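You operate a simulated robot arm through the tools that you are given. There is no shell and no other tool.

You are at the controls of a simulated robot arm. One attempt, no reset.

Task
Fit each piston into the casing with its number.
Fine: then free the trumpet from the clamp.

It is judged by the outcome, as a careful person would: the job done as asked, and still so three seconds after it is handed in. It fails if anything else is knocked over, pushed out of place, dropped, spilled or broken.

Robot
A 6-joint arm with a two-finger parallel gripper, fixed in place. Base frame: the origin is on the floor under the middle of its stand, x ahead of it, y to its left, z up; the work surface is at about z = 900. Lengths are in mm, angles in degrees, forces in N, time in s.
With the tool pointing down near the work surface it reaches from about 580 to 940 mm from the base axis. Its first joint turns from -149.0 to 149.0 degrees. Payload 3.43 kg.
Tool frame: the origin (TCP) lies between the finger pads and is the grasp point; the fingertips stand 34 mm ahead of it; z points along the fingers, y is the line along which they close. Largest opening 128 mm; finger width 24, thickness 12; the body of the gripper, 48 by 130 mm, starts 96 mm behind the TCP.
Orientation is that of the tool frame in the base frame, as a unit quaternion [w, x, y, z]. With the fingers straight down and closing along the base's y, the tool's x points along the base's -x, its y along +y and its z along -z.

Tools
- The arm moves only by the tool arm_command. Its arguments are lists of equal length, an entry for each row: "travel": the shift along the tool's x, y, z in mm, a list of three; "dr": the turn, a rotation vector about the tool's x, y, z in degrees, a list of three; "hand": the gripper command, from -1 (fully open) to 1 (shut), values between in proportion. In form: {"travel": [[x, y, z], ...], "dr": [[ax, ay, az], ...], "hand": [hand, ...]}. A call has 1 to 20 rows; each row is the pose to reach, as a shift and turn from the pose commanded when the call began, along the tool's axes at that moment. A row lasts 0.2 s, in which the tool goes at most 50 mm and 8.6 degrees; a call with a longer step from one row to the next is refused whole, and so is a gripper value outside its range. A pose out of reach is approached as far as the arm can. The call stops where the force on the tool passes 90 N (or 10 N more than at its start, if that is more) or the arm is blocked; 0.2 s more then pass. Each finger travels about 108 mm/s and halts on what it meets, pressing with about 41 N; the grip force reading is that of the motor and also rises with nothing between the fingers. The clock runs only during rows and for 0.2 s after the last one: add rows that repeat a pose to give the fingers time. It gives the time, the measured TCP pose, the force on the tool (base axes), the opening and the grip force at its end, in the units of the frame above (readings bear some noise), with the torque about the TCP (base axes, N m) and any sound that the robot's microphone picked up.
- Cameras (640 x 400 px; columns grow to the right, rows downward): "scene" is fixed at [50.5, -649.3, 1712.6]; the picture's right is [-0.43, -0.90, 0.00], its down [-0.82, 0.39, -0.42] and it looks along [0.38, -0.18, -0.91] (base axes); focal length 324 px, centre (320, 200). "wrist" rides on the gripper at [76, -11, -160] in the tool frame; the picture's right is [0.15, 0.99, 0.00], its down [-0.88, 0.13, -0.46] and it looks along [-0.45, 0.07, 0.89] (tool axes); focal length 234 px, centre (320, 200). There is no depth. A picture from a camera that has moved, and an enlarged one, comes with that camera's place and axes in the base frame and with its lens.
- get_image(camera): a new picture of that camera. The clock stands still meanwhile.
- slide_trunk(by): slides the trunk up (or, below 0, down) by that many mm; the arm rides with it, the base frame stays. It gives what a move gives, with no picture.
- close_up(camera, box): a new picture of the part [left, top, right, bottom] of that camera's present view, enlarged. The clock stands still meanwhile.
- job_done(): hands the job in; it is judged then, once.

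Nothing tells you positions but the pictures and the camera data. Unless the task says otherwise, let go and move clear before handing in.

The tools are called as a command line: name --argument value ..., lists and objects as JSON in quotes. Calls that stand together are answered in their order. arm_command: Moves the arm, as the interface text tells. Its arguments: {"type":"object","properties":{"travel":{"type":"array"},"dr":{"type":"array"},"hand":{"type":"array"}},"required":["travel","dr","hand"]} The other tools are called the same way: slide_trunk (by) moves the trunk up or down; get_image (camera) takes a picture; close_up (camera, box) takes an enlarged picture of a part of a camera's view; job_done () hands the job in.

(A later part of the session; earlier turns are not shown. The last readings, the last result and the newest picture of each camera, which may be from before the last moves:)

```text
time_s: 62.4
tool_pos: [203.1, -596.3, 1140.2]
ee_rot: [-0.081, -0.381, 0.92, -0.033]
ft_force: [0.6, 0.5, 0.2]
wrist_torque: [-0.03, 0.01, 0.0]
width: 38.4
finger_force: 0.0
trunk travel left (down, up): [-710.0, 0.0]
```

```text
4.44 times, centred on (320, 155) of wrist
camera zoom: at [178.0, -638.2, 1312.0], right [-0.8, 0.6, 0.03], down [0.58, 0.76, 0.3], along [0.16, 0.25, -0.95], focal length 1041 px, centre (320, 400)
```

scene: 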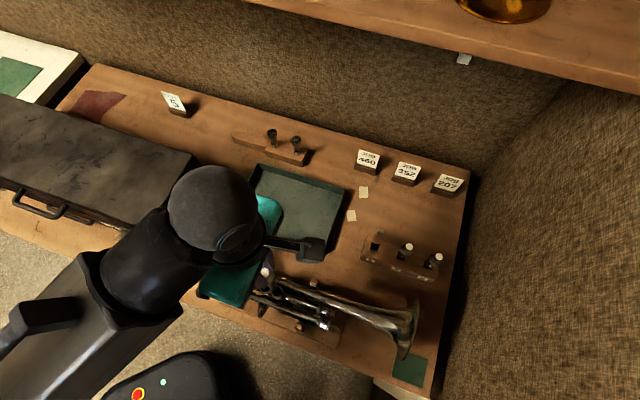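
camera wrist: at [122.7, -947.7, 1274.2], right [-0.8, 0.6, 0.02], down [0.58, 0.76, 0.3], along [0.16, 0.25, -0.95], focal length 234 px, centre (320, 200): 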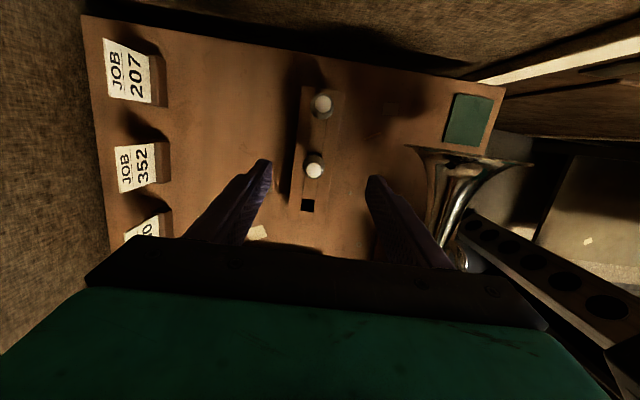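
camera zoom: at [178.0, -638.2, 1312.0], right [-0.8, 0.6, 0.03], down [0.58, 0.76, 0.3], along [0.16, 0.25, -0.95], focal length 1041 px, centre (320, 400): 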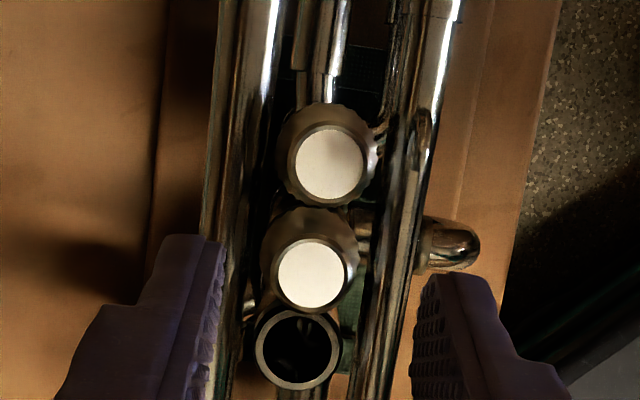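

Pistons 2 and 3 are seated properly side by side. Piston 1 in slot 3 is the farthest away, so I'll test reaching it with a 20° lean along the row.

arm_command --travel '[[18.3, -7, -22.2], [54, -28.2, -20.9], [93.7, -51.4, -13.9], [133.4, -74.7, -6.9], [172.3, -98, 5], [209.6, -122, 21.7], [244.6, -144.6, 43.1], [275.3, -163.6, 60.7], [300.7, -178.4, 75.4], [312.7, -184.6, 80.5], [312.7, -184.6, 80.5], [312.7, -184.6, 80.5]]' --dr '[[0, 0, 0], [0, 0, 0], [0, 1, 0], [0, 2, 0], [0, 4, 0], [0, 6, 0], [0, 8, 0], [0, 9, 0], [0, 10, 0], [0, 10, 0], [0, 10, 0], [0, 10, 0]]' --hand '[0.3, 0.2, 0.1, 0, 0, 0, 0, 0, 0, 0, 0, 0]'

get_image --camera "wrist"

get_image --camera "scene"

```text
time_s: 65.0
tool_pos: [105.8, -942.9, 1110.9]
ee_rot: [-0.16, -0.377, 0.91, -0.068]
ft_force: [0.5, 0.5, -0.1]
wrist_torque: [-0.01, 0.02, -0.02]
width: 64.0
finger_force: 0.0
out of reach, approached as far as the arm can: row 10, 11, 12
trunk travel left (down, up): [-710.0, 0.0]
```

```text
taken
camera wrist: at [102.7, -962.5, 1290.5], right [-0.8, 0.6, 0.05], down [0.6, 0.79, 0.13], along [0.04, 0.13, -0.99], focal length 234 px, centre (320, 200)
```

wrist: 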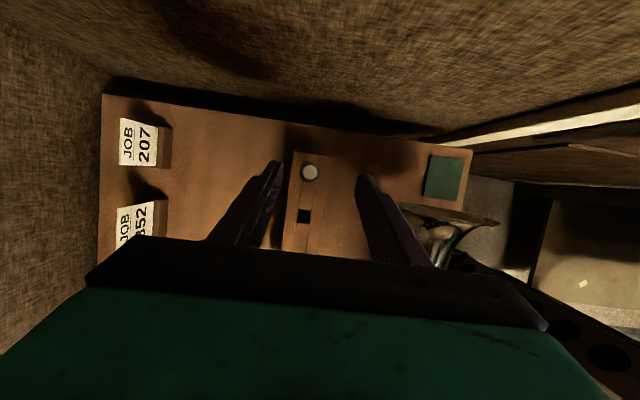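

```text
taken
```

scene: 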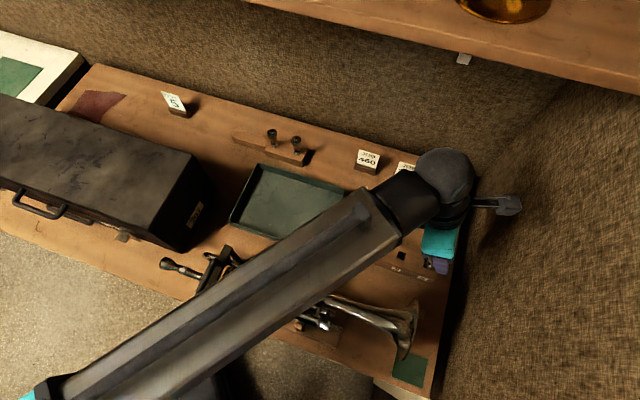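

close_up --camera "wrist" --box '[280, 150, 340, 220]'

close_up --camera "scene" --box '[380, 220, 470, 300]'

```text
5.71 times, centred on (310, 185) of wrist
camera zoom: at [102.7, -962.5, 1290.5], right [-0.8, 0.6, 0.05], down [0.6, 0.79, 0.13], along [0.04, 0.13, -0.99], focal length 1338 px, centre (377, 286)
```

zoom: 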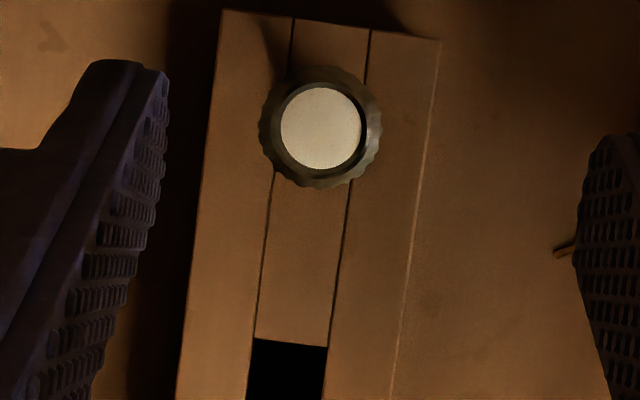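

```text
5.00 times, centred on (425, 260) of scene
camera zoom: at [50.5, -649.3, 1712.6], right [-0.43, -0.9, 0.0], down [-0.82, 0.39, -0.42], along [0.38, -0.18, -0.91], focal length 1621 px, centre (-205, -100)
```

zoom: 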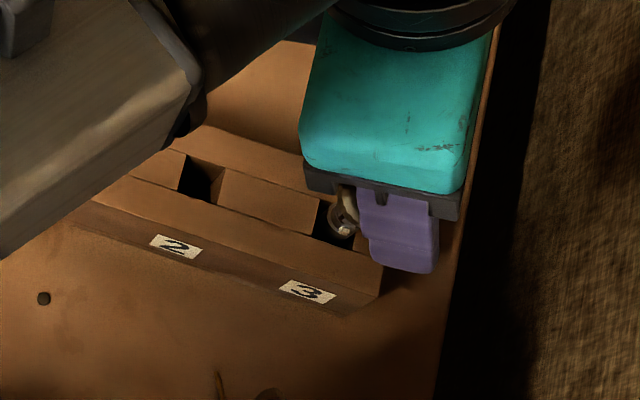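

Piston 1's button is at about (103, -959.9), and the reach is 12 mm short at lift height. I'll increase the lean to 26° and check.

arm_command --travel '[[0, 0, 0], [2, -5, 0.3], [4.4, -10, 0.6], [4.4, -10, 0.6], [4.4, -10, 0.6]]' --dr '[[0, 3, 0], [0, 6, 0], [0, 6, 0], [0, 6, 0], [0, 6, 0]]' --hand '[0, 0, 0, 0, 0]'

close_up --camera "wrist" --box '[270, 150, 370, 230]'

```text
time_s: 66.2
tool_pos: [109.7, -951.8, 1114.2]
ee_rot: [-0.208, -0.373, 0.9, -0.087]
ft_force: [-0.3, 0.2, -0.3]
wrist_torque: [0.01, -0.02, -0.02]
width: 64.0
finger_force: 0.1
trunk travel left (down, up): [-710.0, 0.0]
```

```text
5.00 times, centred on (320, 190) of wrist
camera zoom: at [119.3, -959.0, 1292.6], right [-0.79, 0.61, 0.06], down [0.61, 0.79, 0.02], along [-0.04, 0.06, -1.0], focal length 1171 px, centre (320, 250)
```

zoom: 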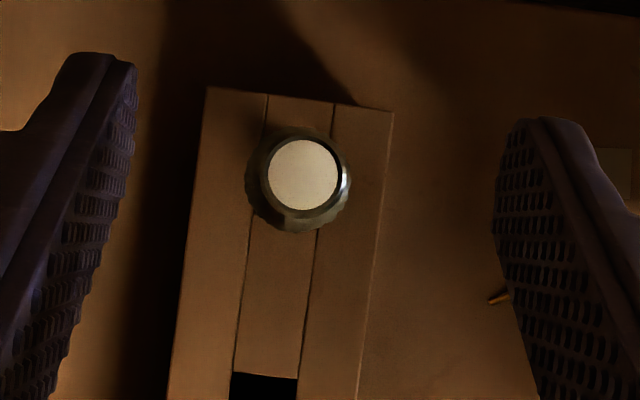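

Reach is fine at 26°. Descending over piston 1.

arm_command --travel '[[-7, 0, 16], [-14.5, 0, 32], [-21.5, 0, 47], [-26, 0, 56], [-30.3, 0, 64.2], [-30.3, 0, 64.2], [-30.3, 0, 64.2]]' --dr '[[0, 0, 0], [0, 0, 0], [0, 0, 0], [0, 0, 0], [0, 0, 0], [0, 0, 0], [0, 0, 0]]' --hand '[0, 0, 0, 0, 0, 0.1, 0.3]'

close_up --camera "wrist" --box '[260, 150, 380, 230]'

close_up --camera "scene" --box '[380, 220, 470, 300]'

```text
time_s: 67.8
tool_pos: [110.7, -951.9, 1042.6]
ee_rot: [-0.208, -0.373, 0.9, -0.086]
ft_force: [0.0, 0.8, -0.2]
wrist_torque: [0.01, -0.02, 0.0]
width: 45.1
finger_force: 0.0
trunk travel left (down, up): [-710.0, 0.0]
```

```text
5.00 times, centred on (320, 190) of wrist
camera zoom: at [119.5, -959.1, 1221.3], right [-0.79, 0.61, 0.06], down [0.61, 0.79, 0.02], along [-0.04, 0.06, -1.0], focal length 1171 px, centre (320, 250)
```

zoom: 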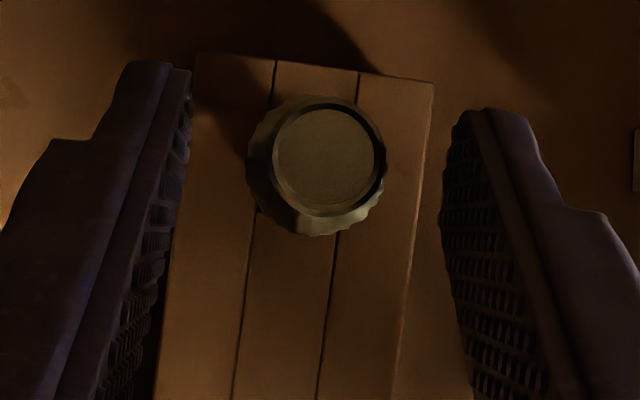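

```text
5.00 times, centred on (425, 260) of scene
camera zoom: at [50.5, -649.3, 1712.6], right [-0.43, -0.9, 0.0], down [-0.82, 0.39, -0.42], along [0.38, -0.18, -0.91], focal length 1621 px, centre (-205, -100)
```

zoom: 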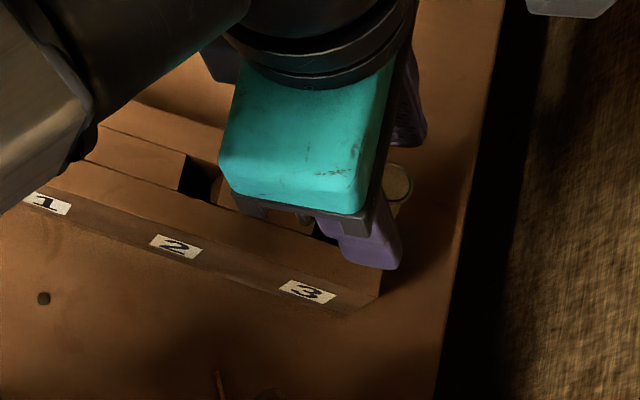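

arm_command --travel '[[0.5, 1.5, 0], [0.5, 1.5, 0], [0.5, 1.5, 0]]' --dr '[[0, 0, 0], [0, 0, 0], [0, 0, 0]]' --hand '[0.4, 0.5, 0.5]'

close_up --camera "wrist" --box '[260, 150, 380, 230]'

```text
time_s: 68.6
tool_pos: [109.0, -949.8, 1042.9]
ee_rot: [-0.208, -0.372, 0.9, -0.086]
ft_force: [0.3, -0.6, 0.9]
wrist_torque: [0.0, -0.01, 0.0]
width: 31.9
finger_force: 0.0
trunk travel left (down, up): [-710.0, 0.0]
```

```text
5.00 times, centred on (320, 190) of wrist
camera zoom: at [117.6, -958.4, 1221.5], right [-0.79, 0.61, 0.06], down [0.61, 0.79, 0.02], along [-0.04, 0.06, -1.0], focal length 1171 px, centre (320, 250)
```

zoom: 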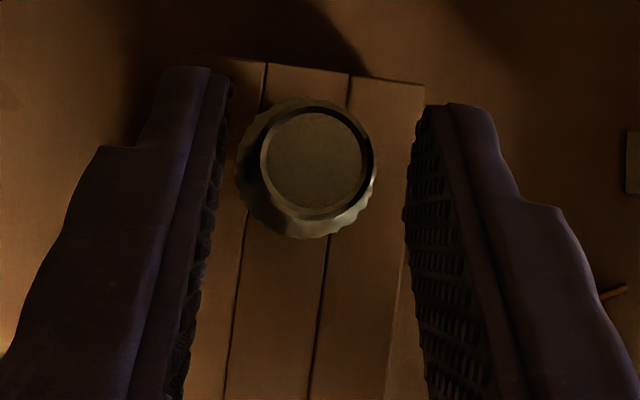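

arm_command --travel '[[0, 0, 0], [0, 0, 0], [0, 0, 0], [0, 0, 0]]' --dr '[[0, 0, 0], [0, 0, 0], [0, 0, 0], [0, 0, 0]]' --hand '[0.65, 0.8, 1, 1]'

close_up --camera "wrist" --box '[260, 150, 380, 230]'

close_up --camera "scene" --box '[400, 230, 460, 280]'

```text
time_s: 69.6
tool_pos: [108.7, -951.0, 1043.0]
ee_rot: [-0.208, -0.373, 0.9, -0.086]
ft_force: [0.9, -0.5, 0.2]
wrist_torque: [-0.02, -0.01, 0.02]
width: 18.3
finger_force: 41.6
trunk travel left (down, up): [-710.0, 0.0]
```

```text
5.00 times, centred on (320, 190) of wrist
camera zoom: at [117.7, -958.4, 1221.5], right [-0.79, 0.61, 0.06], down [0.61, 0.79, 0.02], along [-0.04, 0.06, -1.0], focal length 1171 px, centre (320, 250)
```

zoom: 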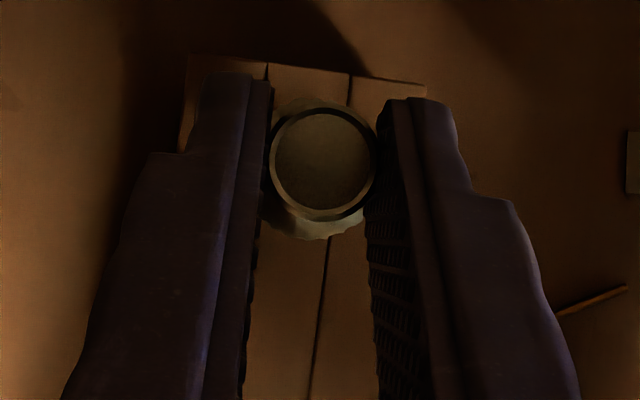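

```text
8.00 times, centred on (430, 255) of scene
camera zoom: at [50.5, -649.3, 1712.6], right [-0.43, -0.9, 0.0], down [-0.82, 0.39, -0.42], along [0.38, -0.18, -0.91], focal length 2594 px, centre (-560, -240)
```

zoom: 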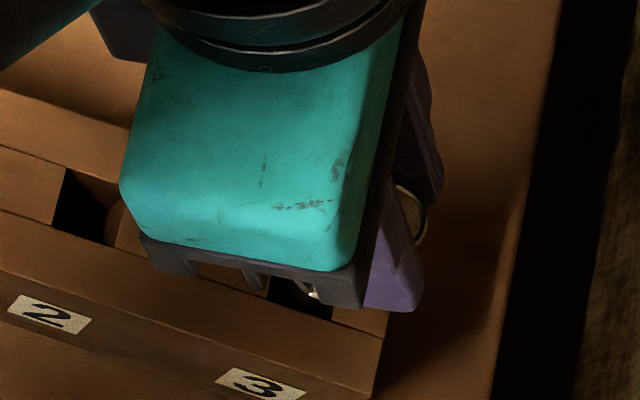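

Gripped. Lifting straight up with the same lean.

arm_command --travel '[[4.4, 0, -9], [11, 0, -22.5], [17.6, 0, -36], [24.2, 0, -49.4], [30.8, 0, -62.9], [30.8, 0, -62.9]]' --dr '[[0, 0, 0], [0, 0, 0], [0, 0, 0], [0, 0, 0], [0, 0, 0], [0, 0, 0]]' --hand '[1, 1, 1, 1, 1, 1]'

close_up --camera "wrist" --box '[260, 150, 380, 230]'

close_up --camera "scene" --box '[400, 230, 460, 280]'

```text
time_s: 71.0
tool_pos: [108.4, -949.6, 1113.0]
ee_rot: [-0.208, -0.373, 0.9, -0.086]
ft_force: [-0.4, 0.1, -1.7]
wrist_torque: [-0.02, -0.02, 0.0]
width: 18.0
finger_force: 41.2
trunk travel left (down, up): [-710.0, 0.0]
```

```text
5.00 times, centred on (320, 190) of wrist
camera zoom: at [117.4, -957.9, 1291.5], right [-0.79, 0.61, 0.06], down [0.61, 0.79, 0.02], along [-0.04, 0.06, -1.0], focal length 1171 px, centre (320, 250)
```

zoom: 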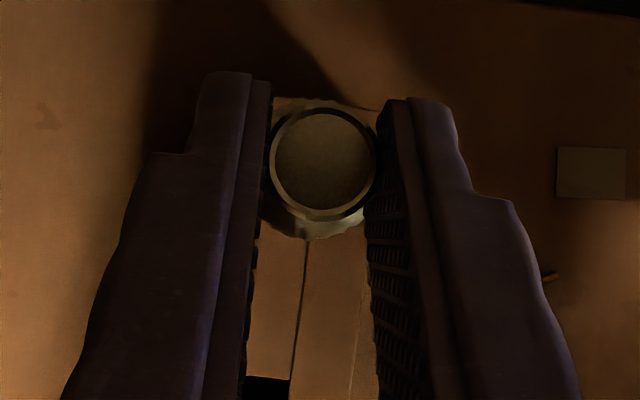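

```text
8.00 times, centred on (430, 255) of scene
camera zoom: at [50.5, -649.3, 1712.6], right [-0.43, -0.9, 0.0], down [-0.82, 0.39, -0.42], along [0.38, -0.18, -0.91], focal length 2594 px, centre (-560, -240)
```

zoom: 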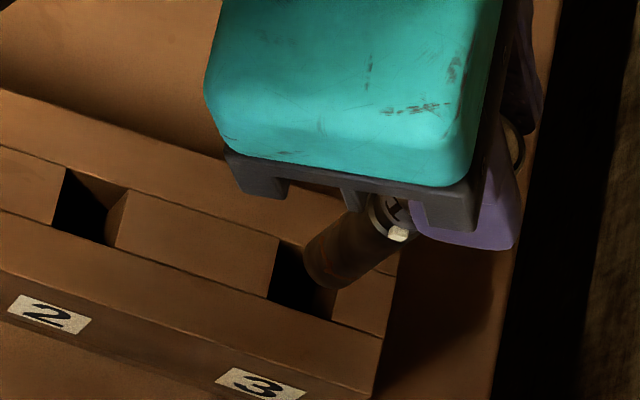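

arm_command --travel '[[1.8, 0, -3.6], [3.5, 0, -7.2], [3.5, 0, -7.2]]' --dr '[[0, 0, 0], [0, 0, 0], [0, 0, 0]]' --hand '[1, 1, 1]'

close_up --camera "scene" --box '[405, 235, 445, 270]'

```text
time_s: 71.8
tool_pos: [107.7, -951.2, 1122.6]
ee_rot: [-0.208, -0.374, 0.9, -0.086]
ft_force: [0.4, -0.1, -0.1]
wrist_torque: [0.0, 0.0, 0.01]
width: 18.3
finger_force: 40.9
trunk travel left (down, up): [-710.0, 0.0]
```

```text
11.43 times, centred on (425, 252) of scene
camera zoom: at [50.5, -649.3, 1712.6], right [-0.43, -0.9, 0.0], down [-0.82, 0.39, -0.42], along [0.38, -0.18, -0.91], focal length 3706 px, centre (-880, -400)
```

zoom: 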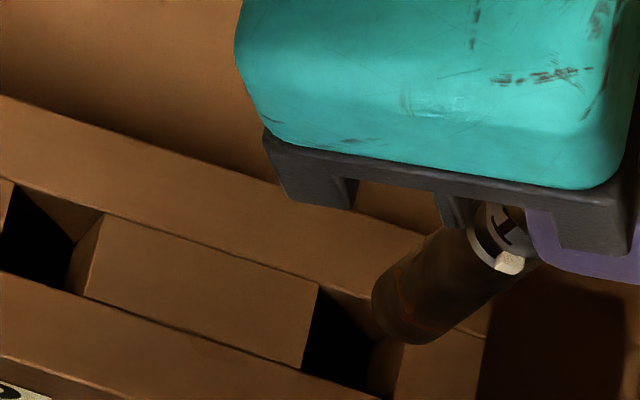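

Piston 1 is out of the rack, and its "1" label is visible. Carrying it high over to casing 1.

arm_command --travel '[[-7.7, 9.9, -26.1], [-23.4, 25.4, -61.6], [-44.2, 43.7, -99.6], [-68.2, 62.7, -135.9], [-100.2, 83.9, -163.8], [-136.2, 105.1, -183.6], [-174.3, 126.3, -202.3], [-211.8, 148.1, -220.7], [-247.6, 168.6, -236], [-270.8, 181.3, -247.4], [-270.8, 181.3, -247.4], [-270.8, 181.3, -247.4]]' --dr '[[0, 0, 0], [0, 0, 0], [0, 0, 0], [0, 0, 0], [0, 0, 0], [0, 0, 0], [0, 0, 0], [0, 0, 0], [0, 0, 0], [0, 0, 0], [0, 0, 0], [0, 0, 0]]' --hand '[1, 1, 1, 1, 1, 1, 1, 1, 1, 1, 1, 1]'

get_image --camera "wrist"

close_up --camera "scene" --box '[225, 245, 305, 305]'

```text
time_s: 74.4
tool_pos: [227.5, -572.5, 1227.0]
ee_rot: [-0.207, -0.373, 0.9, -0.086]
ft_force: [0.4, -0.1, 0.1]
wrist_torque: [0.0, 0.01, -0.03]
width: 18.2
finger_force: 40.4
trunk travel left (down, up): [-710.0, 0.0]
```

```text
taken
camera wrist: at [237.8, -580.8, 1404.9], right [-0.79, 0.61, 0.06], down [0.61, 0.79, 0.02], along [-0.04, 0.06, -1.0], focal length 234 px, centre (320, 200)
```

wrist: 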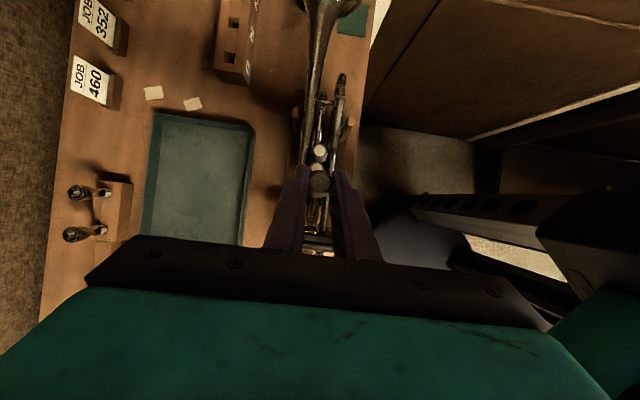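

```text
6.67 times, centred on (265, 275) of scene
camera zoom: at [50.5, -649.3, 1712.6], right [-0.43, -0.9, 0.0], down [-0.82, 0.39, -0.42], along [0.38, -0.18, -0.91], focal length 2162 px, centre (687, -300)
```

zoom: 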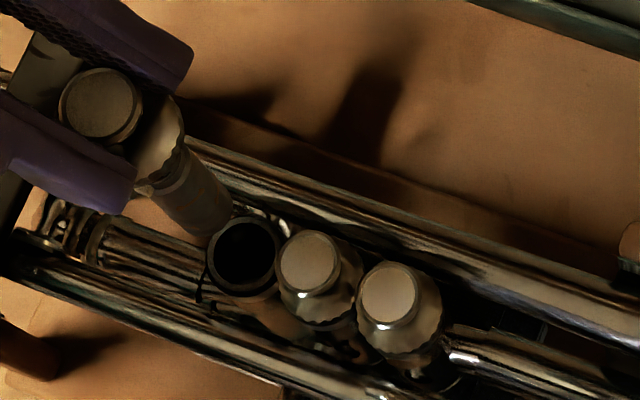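

close_up --camera "wrist" --box '[290, 130, 350, 200]'

```text
5.71 times, centred on (320, 165) of wrist
camera zoom: at [237.8, -580.8, 1404.9], right [-0.79, 0.61, 0.06], down [0.61, 0.79, 0.02], along [-0.04, 0.06, -1.0], focal length 1338 px, centre (320, 400)
```

zoom: 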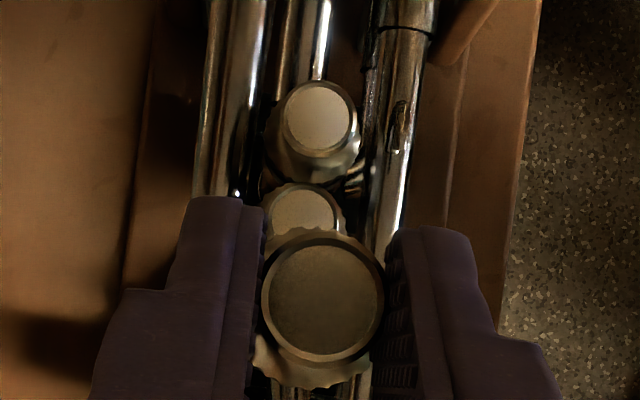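

arm_command --travel '[[-3, 1.1, 9], [-7, 1.1, 18], [-11.5, 1.1, 27], [-16, 1.1, 36.7], [-16, 1.1, 36.7], [-16, 1.1, 36.7]]' --dr '[[0, 0, 0], [0, 0, 0], [0, 0, 0], [0, 0, 0], [0, 0, 0], [0, 0, 0]]' --hand '[1, 1, 1, 1, 1, 1]'

close_up --camera "scene" --box '[243, 268, 269, 290]'

close_up --camera "wrist" --box '[290, 130, 350, 200]'

```text
time_s: 75.8
tool_pos: [226.0, -574.2, 1183.1]
ee_rot: [-0.208, -0.373, 0.9, -0.086]
ft_force: [0.0, 0.1, -0.3]
wrist_torque: [0.02, -0.01, 0.02]
width: 18.2
finger_force: 40.8
trunk travel left (down, up): [-710.0, 0.0]
```

```text
16.00 times, centred on (256, 279) of scene
camera zoom: at [50.5, -649.3, 1712.6], right [-0.43, -0.9, 0.0], down [-0.82, 0.39, -0.42], along [0.38, -0.18, -0.91], focal length 5188 px, centre (1344, -1064)
```

zoom: 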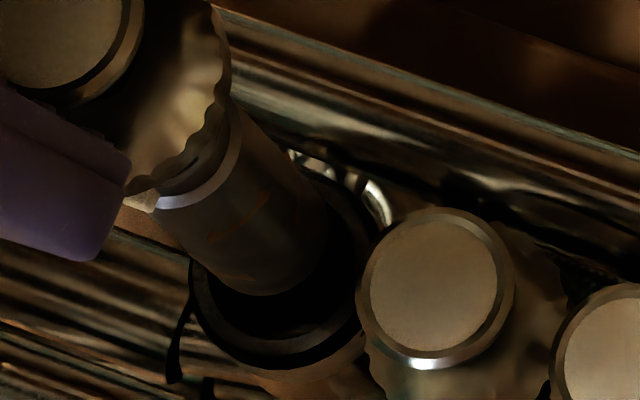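

```text
5.71 times, centred on (320, 165) of wrist
camera zoom: at [236.3, -581.8, 1362.9], right [-0.79, 0.61, 0.06], down [0.61, 0.79, 0.02], along [-0.04, 0.06, -1.0], focal length 1338 px, centre (320, 400)
```

zoom: 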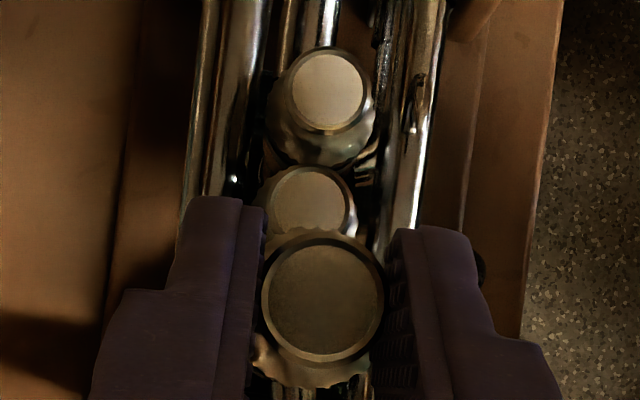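

arm_command --travel '[[-1.1, 0.5, 2.7], [-2.3, 0.5, 5.5], [-2.3, 0.5, 5.5], [-2.3, 0.5, 5.5]]' --dr '[[0, 0, 0], [0, 0, 0], [0, 0, 0], [0, 0, 0]]' --hand '[1, 1, 1, 1]'

close_up --camera "scene" --box '[243, 268, 269, 290]'

```text
time_s: 76.8
tool_pos: [226.4, -574.3, 1178.0]
ee_rot: [-0.208, -0.372, 0.9, -0.086]
ft_force: [0.2, 0.7, 0.0]
wrist_torque: [-0.02, 0.01, -0.02]
width: 18.0
finger_force: 40.8
trunk travel left (down, up): [-710.0, 0.0]
```

```text
16.00 times, centred on (256, 279) of scene
camera zoom: at [50.5, -649.3, 1712.6], right [-0.43, -0.9, 0.0], down [-0.82, 0.39, -0.42], along [0.38, -0.18, -0.91], focal length 5188 px, centre (1344, -1064)
```

zoom: 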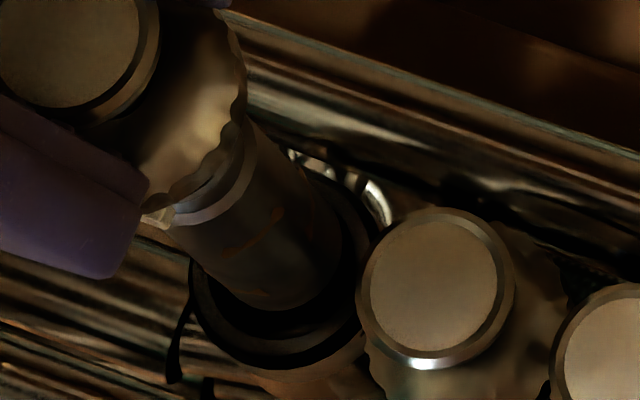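

close_up --camera "scene" --box '[234, 255, 274, 285]'

close_up --camera "scene" --box '[230, 255, 290, 300]'

```text
13.33 times, centred on (254, 270) of scene
camera zoom: at [50.5, -649.3, 1712.6], right [-0.43, -0.9, 0.0], down [-0.82, 0.39, -0.42], along [0.38, -0.18, -0.91], focal length 4323 px, centre (1200, -733)
```

zoom: 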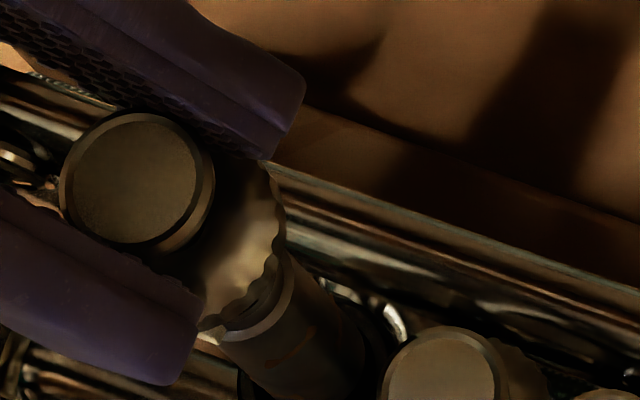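

```text
8.89 times, centred on (260, 278) of scene
camera zoom: at [50.5, -649.3, 1712.6], right [-0.43, -0.9, 0.0], down [-0.82, 0.39, -0.42], along [0.38, -0.18, -0.91], focal length 2882 px, centre (853, -489)
```

zoom: 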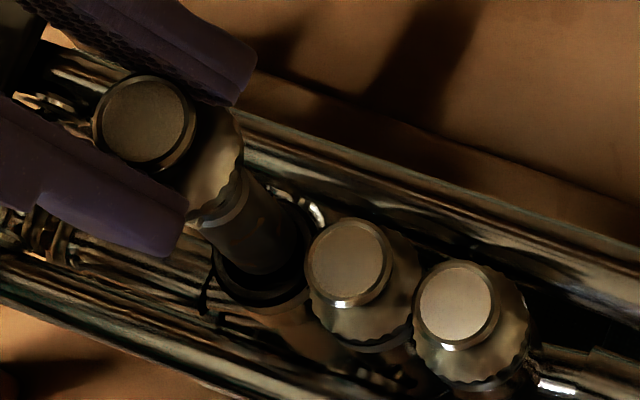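

Measurements are converging: the piston needs about 1 mm more in +y. Correcting and lowering 3 mm.

arm_command --travel '[[-1, 0.6, 0.8], [-2.2, 0.6, 2.3], [-2.2, 0.6, 2.3], [-2.2, 0.6, 2.3]]' --dr '[[0, 0, 0], [0, 0, 0], [0, 0, 0], [0, 0, 0]]' --hand '[1, 1, 1, 1]'

close_up --camera "scene" --box '[243, 268, 269, 290]'

close_up --camera "wrist" --box '[290, 130, 350, 200]'

```text
time_s: 77.8
tool_pos: [226.0, -572.9, 1174.6]
ee_rot: [-0.209, -0.373, 0.9, -0.086]
ft_force: [0.2, -0.2, -1.2]
wrist_torque: [-0.04, 0.04, -0.03]
width: 18.0
finger_force: 41.1
trunk travel left (down, up): [-710.0, 0.0]
```

```text
16.00 times, centred on (256, 279) of scene
camera zoom: at [50.5, -649.3, 1712.6], right [-0.43, -0.9, 0.0], down [-0.82, 0.39, -0.42], along [0.38, -0.18, -0.91], focal length 5188 px, centre (1344, -1064)
```

zoom: 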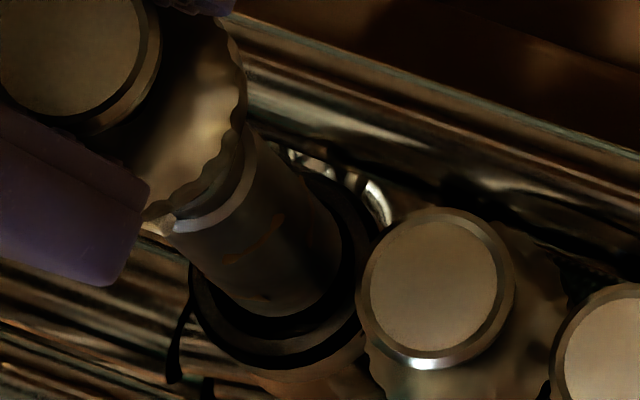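

```text
5.71 times, centred on (320, 165) of wrist
camera zoom: at [235.4, -581.4, 1353.8], right [-0.79, 0.61, 0.06], down [0.61, 0.79, 0.02], along [-0.04, 0.06, -1.0], focal length 1338 px, centre (320, 400)
```

zoom: 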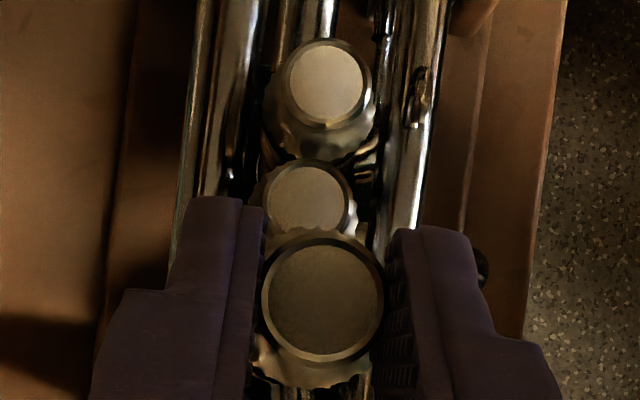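

arm_command --travel '[[-0.9, 0.3, 1.6], [-2.1, 0.3, 3.4], [-2.1, 0.3, 3.4], [-2.1, 0.3, 3.4]]' --dr '[[0, 0, 0], [0, 0, 0], [0, 0, 0], [0, 0, 0]]' --hand '[1, 1, 1, 1]'

close_up --camera "scene" --box '[243, 270, 269, 292]'

```text
time_s: 78.8
tool_pos: [226.1, -572.8, 1173.2]
ee_rot: [-0.208, -0.373, 0.9, -0.086]
ft_force: [-0.7, 1.0, -1.1]
wrist_torque: [-0.02, 0.01, -0.01]
width: 18.4
finger_force: 41.3
trunk travel left (down, up): [-710.0, 0.0]
```

```text
16.00 times, centred on (256, 281) of scene
camera zoom: at [50.5, -649.3, 1712.6], right [-0.43, -0.9, 0.0], down [-0.82, 0.39, -0.42], along [0.38, -0.18, -0.91], focal length 5188 px, centre (1344, -1096)
```

zoom: 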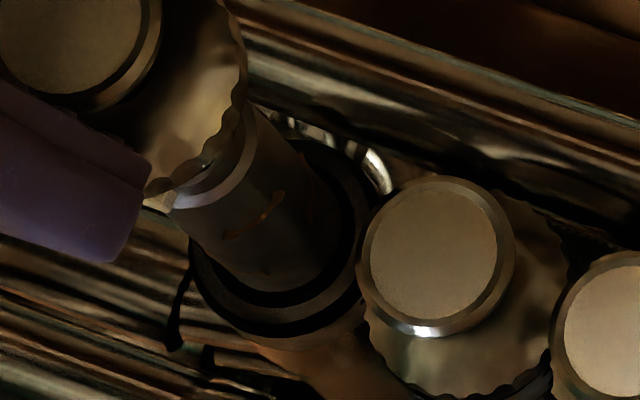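

arm_command --travel '[[-0.45, 0, 0.9], [-0.9, 0, 1.8], [-1.3, 0, 2.7], [-1.75, 0, 3.6], [-1.75, 0, 3.6]]' --dr '[[0, 0, 0], [0, 0, 0], [0, 0, 0], [0, 0, 0], [0, 0, 0]]' --hand '[1, 1, 1, 1, 1]'

close_up --camera "scene" --box '[243, 270, 269, 292]'

```text
time_s: 80.0
tool_pos: [226.5, -572.2, 1167.6]
ee_rot: [-0.208, -0.373, 0.9, -0.085]
ft_force: [0.0, 0.2, -0.2]
wrist_torque: [-0.01, 0.02, 0.04]
width: 18.4
finger_force: 40.7
trunk travel left (down, up): [-710.0, 0.0]
```

```text
16.00 times, centred on (256, 281) of scene
camera zoom: at [50.5, -649.3, 1712.6], right [-0.43, -0.9, 0.0], down [-0.82, 0.39, -0.42], along [0.38, -0.18, -0.91], focal length 5188 px, centre (1344, -1096)
```

zoom: 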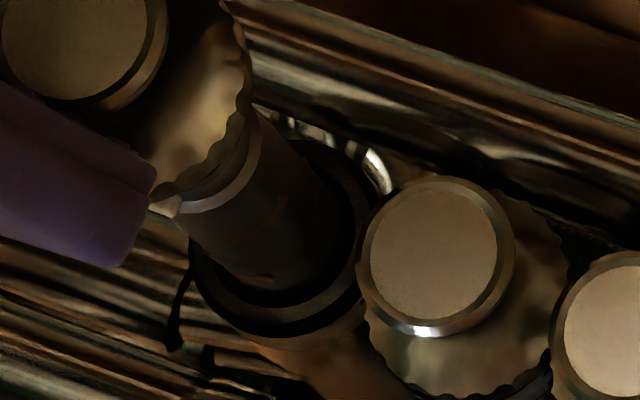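

arm_command --travel '[[-0.45, 0, 0.9], [-0.9, 0, 1.8], [-1.3, 0, 2.7], [-1.75, 0, 3.6], [-2.2, 0, 4.5], [-2.2, 0, 4.5]]' --dr '[[0, 0, 0], [0, 0, 0], [0, 0, 0], [0, 0, 0], [0, 0, 0], [0, 0, 0]]' --hand '[1, 1, 1, 1, 1, 1]'

close_up --camera "scene" --box '[243, 270, 269, 292]'

```text
time_s: 81.4
tool_pos: [226.5, -573.5, 1163.3]
ee_rot: [-0.209, -0.373, 0.9, -0.086]
ft_force: [0.6, 0.1, 0.1]
wrist_torque: [0.02, 0.01, 0.0]
width: 18.3
finger_force: 40.7
trunk travel left (down, up): [-710.0, 0.0]
```

```text
16.00 times, centred on (256, 281) of scene
camera zoom: at [50.5, -649.3, 1712.6], right [-0.43, -0.9, 0.0], down [-0.82, 0.39, -0.42], along [0.38, -0.18, -0.91], focal length 5188 px, centre (1344, -1096)
```

zoom: 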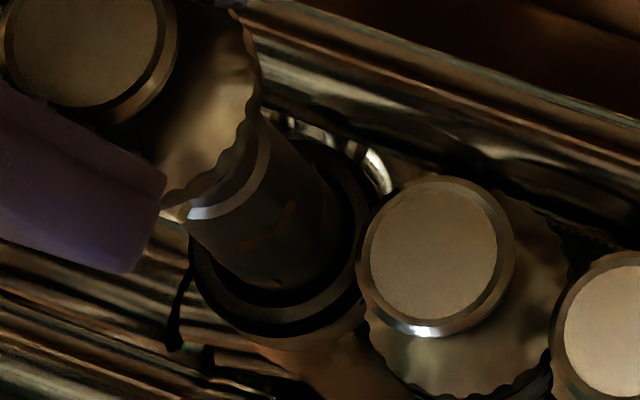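

No contact, so the foot is inside casing 1. Continuing down.

arm_command --travel '[[-1.76, 0, 3.6], [-3.5, 0, 7.2], [-5.3, 0, 10.8], [-7, 0, 14.4], [-8.8, 0, 18], [-8.8, 0, 18]]' --dr '[[0, 0, 0], [0, 0, 0], [0, 0, 0], [0, 0, 0], [0, 0, 0], [0, 0, 0]]' --hand '[1, 1, 1, 1, 1, 1]'

close_up --camera "scene" --box '[238, 262, 274, 292]'

close_up --camera "wrist" --box '[290, 130, 350, 200]'

```text
time_s: 82.8
tool_pos: [227.1, -571.9, 1143.6]
ee_rot: [-0.208, -0.373, 0.9, -0.087]
ft_force: [0.0, -0.6, -1.4]
wrist_torque: [-0.01, -0.02, 0.01]
width: 18.3
finger_force: 41.4
trunk travel left (down, up): [-710.0, 0.0]
```

```text
13.33 times, centred on (256, 277) of scene
camera zoom: at [50.5, -649.3, 1712.6], right [-0.43, -0.9, 0.0], down [-0.82, 0.39, -0.42], along [0.38, -0.18, -0.91], focal length 4323 px, centre (1173, -827)
```

zoom: 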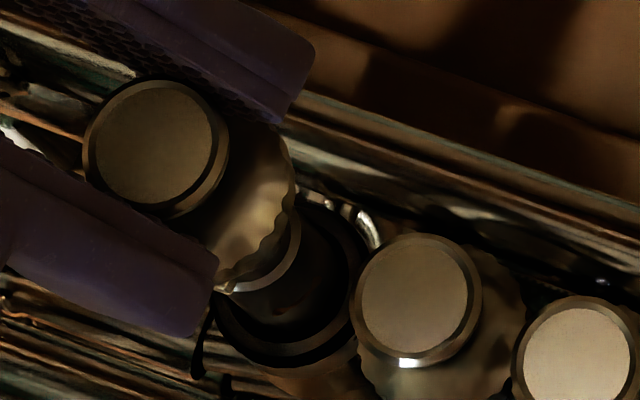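

```text
5.71 times, centred on (320, 165) of wrist
camera zoom: at [236.3, -580.6, 1321.8], right [-0.79, 0.61, 0.06], down [0.61, 0.79, 0.02], along [-0.04, 0.06, -1.0], focal length 1338 px, centre (320, 400)
```

zoom: 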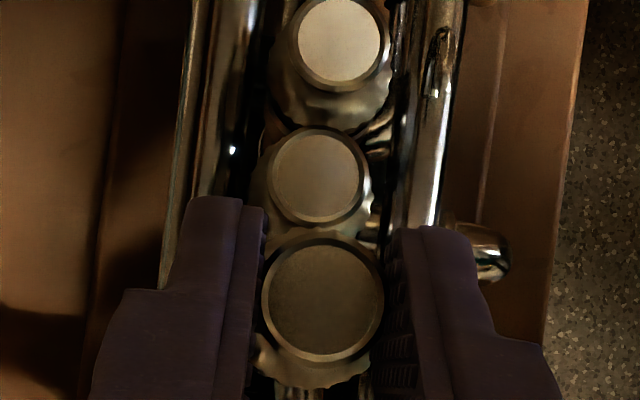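

arm_command --travel '[[-2.2, 0, 4.5], [-4.4, 0, 9], [-6.6, 0, 13.5], [-8.8, 0, 18], [-11, 0, 22.5], [-13.2, 0, 27], [-15.4, 0, 31.4], [-15.4, 0, 31.4]]' --dr '[[0, 0, 0], [0, 0, 0], [0, 0, 0], [0, 0, 0], [0, 0, 0], [0, 0, 0], [0, 0, 0], [0, 0, 0]]' --hand '[1, 1, 1, 1, 1, 1, 1, 1]'

close_up --camera "scene" --box '[238, 262, 274, 292]'

close_up --camera "wrist" --box '[290, 130, 350, 200]'

```text
time_s: 84.6
tool_pos: [226.2, -573.1, 1108.5]
ee_rot: [-0.208, -0.374, 0.9, -0.087]
ft_force: [0.2, -0.5, -0.7]
wrist_torque: [0.0, 0.04, 0.01]
width: 18.3
finger_force: 41.5
trunk travel left (down, up): [-710.0, 0.0]
```

```text
13.33 times, centred on (256, 277) of scene
camera zoom: at [50.5, -649.3, 1712.6], right [-0.43, -0.9, 0.0], down [-0.82, 0.39, -0.42], along [0.38, -0.18, -0.91], focal length 4323 px, centre (1173, -827)
```

zoom: 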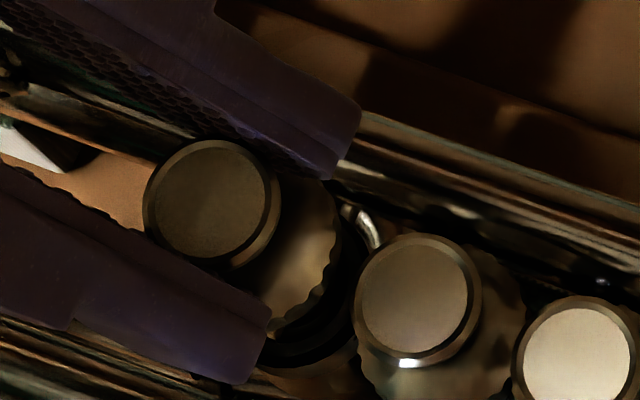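

```text
5.71 times, centred on (320, 165) of wrist
camera zoom: at [235.6, -580.7, 1286.4], right [-0.79, 0.61, 0.06], down [0.61, 0.79, 0.02], along [-0.04, 0.06, -1.0], focal length 1338 px, centre (320, 400)
```

zoom: 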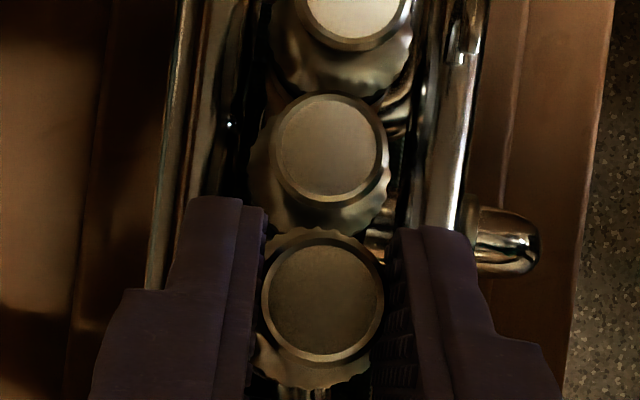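

arm_command --travel '[[-1.76, 0, 3.6], [-3.5, 0, 7.2], [-5.3, 0, 10.8], [-7, 0, 14.4], [-8.8, 0, 18], [-8.8, 0, 18]]' --dr '[[0, 0, 0], [0, 0, 0], [0, 0, 0], [0, 0, 0], [0, 0, 0], [0, 0, 0]]' --hand '[1, 1, 1, 1, 1, 1]'

close_up --camera "scene" --box '[238, 262, 274, 292]'

close_up --camera "wrist" --box '[290, 130, 350, 200]'

```text
time_s: 86.0
tool_pos: [226.0, -572.2, 1088.1]
ee_rot: [-0.209, -0.373, 0.9, -0.087]
ft_force: [0.3, 0.6, -0.9]
wrist_torque: [0.0, -0.03, -0.01]
width: 18.4
finger_force: 41.0
trunk travel left (down, up): [-710.0, 0.0]
```

```text
13.33 times, centred on (256, 277) of scene
camera zoom: at [50.5, -649.3, 1712.6], right [-0.43, -0.9, 0.0], down [-0.82, 0.39, -0.42], along [0.38, -0.18, -0.91], focal length 4323 px, centre (1173, -827)
```

zoom: 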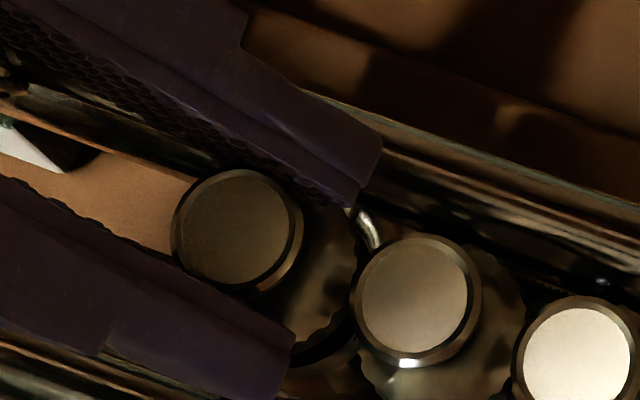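

```text
5.71 times, centred on (320, 165) of wrist
camera zoom: at [235.6, -580.4, 1266.8], right [-0.79, 0.61, 0.06], down [0.61, 0.79, 0.02], along [-0.04, 0.06, -1.0], focal length 1338 px, centre (320, 400)
```

zoom: 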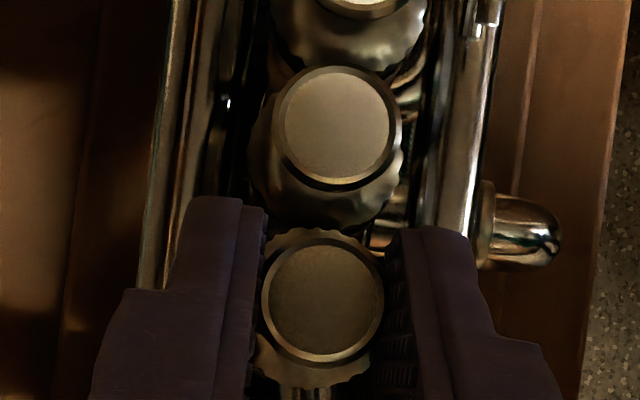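

arm_command --travel '[[-0.9, 0, 1.8], [-1.8, 0, 3.6], [-2.6, 0, 5.4], [-2.6, 0, 5.4]]' --dr '[[0, 0, 0], [0, 0, 0], [0, 0, 0], [0, 0, 0]]' --hand '[1, 1, 1, 1]'

arm_command --travel '[[-0.45, 0, 0.9], [-0.9, 0, 1.8], [-0.9, 0, 1.8]]' --dr '[[0, 0, 0], [0, 0, 0], [0, 0, 0]]' --hand '[1, 1, 1]'

```text
time_s: 87.0
tool_pos: [226.1, -571.8, 1082.0]
ee_rot: [-0.208, -0.373, 0.9, -0.086]
ft_force: [0.1, 0.0, -1.1]
wrist_torque: [0.02, 0.03, 0.0]
width: 18.1
finger_force: 41.0
trunk travel left (down, up): [-710.0, 0.0]
```

```text
time_s: 87.8
tool_pos: [225.5, -572.9, 1080.4]
ee_rot: [-0.207, -0.373, 0.9, -0.087]
ft_force: [0.4, 0.0, -1.9]
wrist_torque: [0.01, -0.04, 0.01]
width: 18.4
finger_force: 41.0
trunk travel left (down, up): [-710.0, 0.0]
```

arm_command --travel '[[-0.45, 0, 0.9], [-0.9, 0, 1.8], [-0.9, 0, 1.8]]' --dr '[[0, 0, 0], [0, 0, 0], [0, 0, 0]]' --hand '[1, 1, 1]'

close_up --camera "wrist" --box '[290, 130, 350, 200]'

close_up --camera "scene" --box '[238, 262, 274, 292]'

```text
time_s: 88.6
tool_pos: [226.3, -572.6, 1078.4]
ee_rot: [-0.209, -0.373, 0.9, -0.088]
ft_force: [1.9, -0.9, 9.2]
wrist_torque: [-0.05, -0.09, 0.03]
width: 18.3
finger_force: 41.4
trunk travel left (down, up): [-710.0, 0.0]
```

```text
5.71 times, centred on (320, 165) of wrist
camera zoom: at [235.5, -580.1, 1257.4], right [-0.79, 0.61, 0.06], down [0.61, 0.79, 0.02], along [-0.04, 0.06, -1.0], focal length 1338 px, centre (320, 400)
```

zoom: 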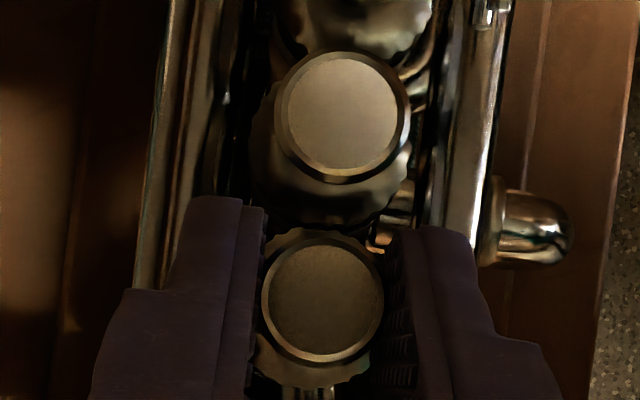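

```text
13.33 times, centred on (256, 277) of scene
camera zoom: at [50.5, -649.3, 1712.6], right [-0.43, -0.9, 0.0], down [-0.82, 0.39, -0.42], along [0.38, -0.18, -0.91], focal length 4323 px, centre (1173, -827)
```

zoom: 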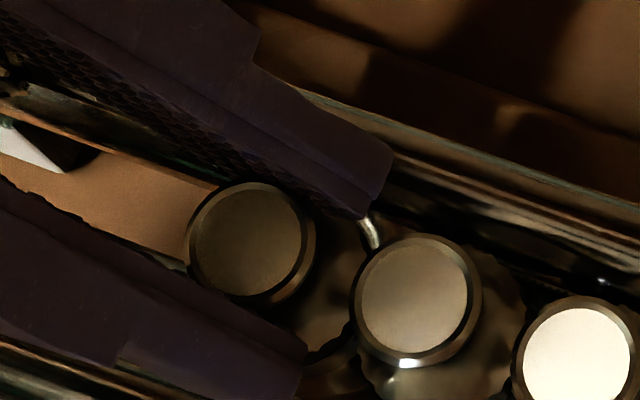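

Piston 1 is seated with contact at the expected height. Releasing and lifting clear.

arm_command --travel '[[0.4, 0, -0.9], [0.4, 0, -0.9], [0.4, 0, -0.9], [7, 0, -14], [18, 0, -36], [31, 0, -63], [44, 0, -90], [44, 0, -90]]' --dr '[[0, 0, 0], [0, 0, 0], [0, 0, 0], [0, 0, 0], [0, 0, 0], [0, 0, 0], [0, 0, 0], [0, 0, 0]]' --hand '[0.6, 0.4, 0.4, 0.4, 0.4, 0.4, 0.4, 0.4]'

close_up --camera "scene" --box '[230, 255, 290, 300]'

get_image --camera "wrist"

```text
time_s: 90.4
tool_pos: [225.5, -573.9, 1178.9]
ee_rot: [-0.208, -0.373, 0.9, -0.086]
ft_force: [-0.3, 0.0, -0.7]
wrist_torque: [0.01, -0.01, 0.01]
width: 38.4
finger_force: 0.0
trunk travel left (down, up): [-710.0, 0.0]
```

```text
8.89 times, centred on (260, 278) of scene
camera zoom: at [50.5, -649.3, 1712.6], right [-0.43, -0.9, 0.0], down [-0.82, 0.39, -0.42], along [0.38, -0.18, -0.91], focal length 2882 px, centre (853, -489)
```

zoom: 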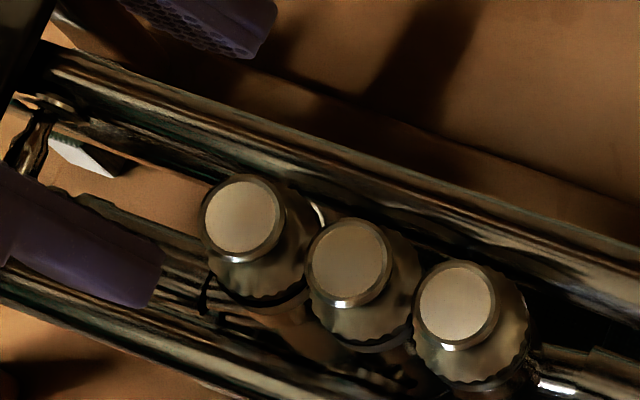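

```text
taken
camera wrist: at [235.3, -581.9, 1357.5], right [-0.79, 0.61, 0.06], down [0.61, 0.79, 0.02], along [-0.04, 0.06, -1.0], focal length 234 px, centre (320, 200)
```

wrist: 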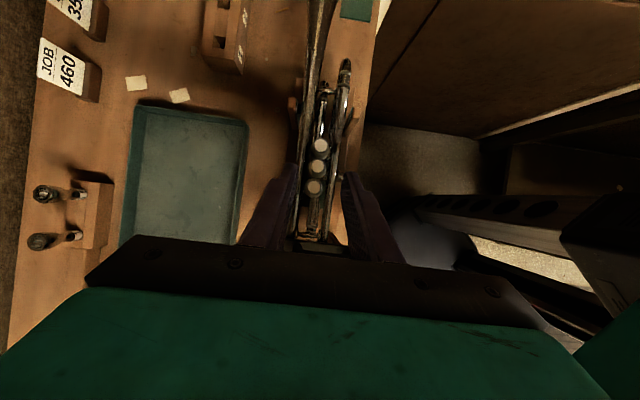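

All three pistons stand level in their casings. Now for the clamp: I'll straighten the tool, rise, and swing the camera to the tray side to see how it works.

arm_command --travel '[[5, 0, -10], [10, 0, -20], [15, 0, -30], [20, 0, -40], [25, 0, -50], [25, 0, -50]]' --dr '[[0, -5, 0], [0, -10, 0], [0, -15, 0], [0, -20, 0], [0, -26, 0], [0, -26, 0]]' --hand '[0, -0.4, -0.8, -1, -1, -1]'

get_image --camera "wrist"

```text
time_s: 91.8
tool_pos: [226.2, -573.8, 1233.8]
ee_rot: [0.001, -0.383, 0.924, 0.0]
ft_force: [0.0, -0.7, -0.8]
wrist_torque: [-0.01, 0.03, -0.02]
width: 128.0
finger_force: 0.0
trunk travel left (down, up): [-710.0, 0.0]
```

```text
taken
camera wrist: at [180.3, -636.3, 1395.3], right [-0.8, 0.6, 0.0], down [0.53, 0.71, 0.46], along [0.27, 0.37, -0.89], focal length 234 px, centre (320, 200)
```

wrist: 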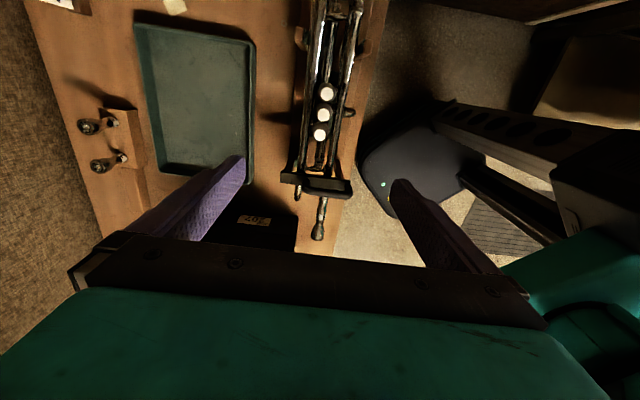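

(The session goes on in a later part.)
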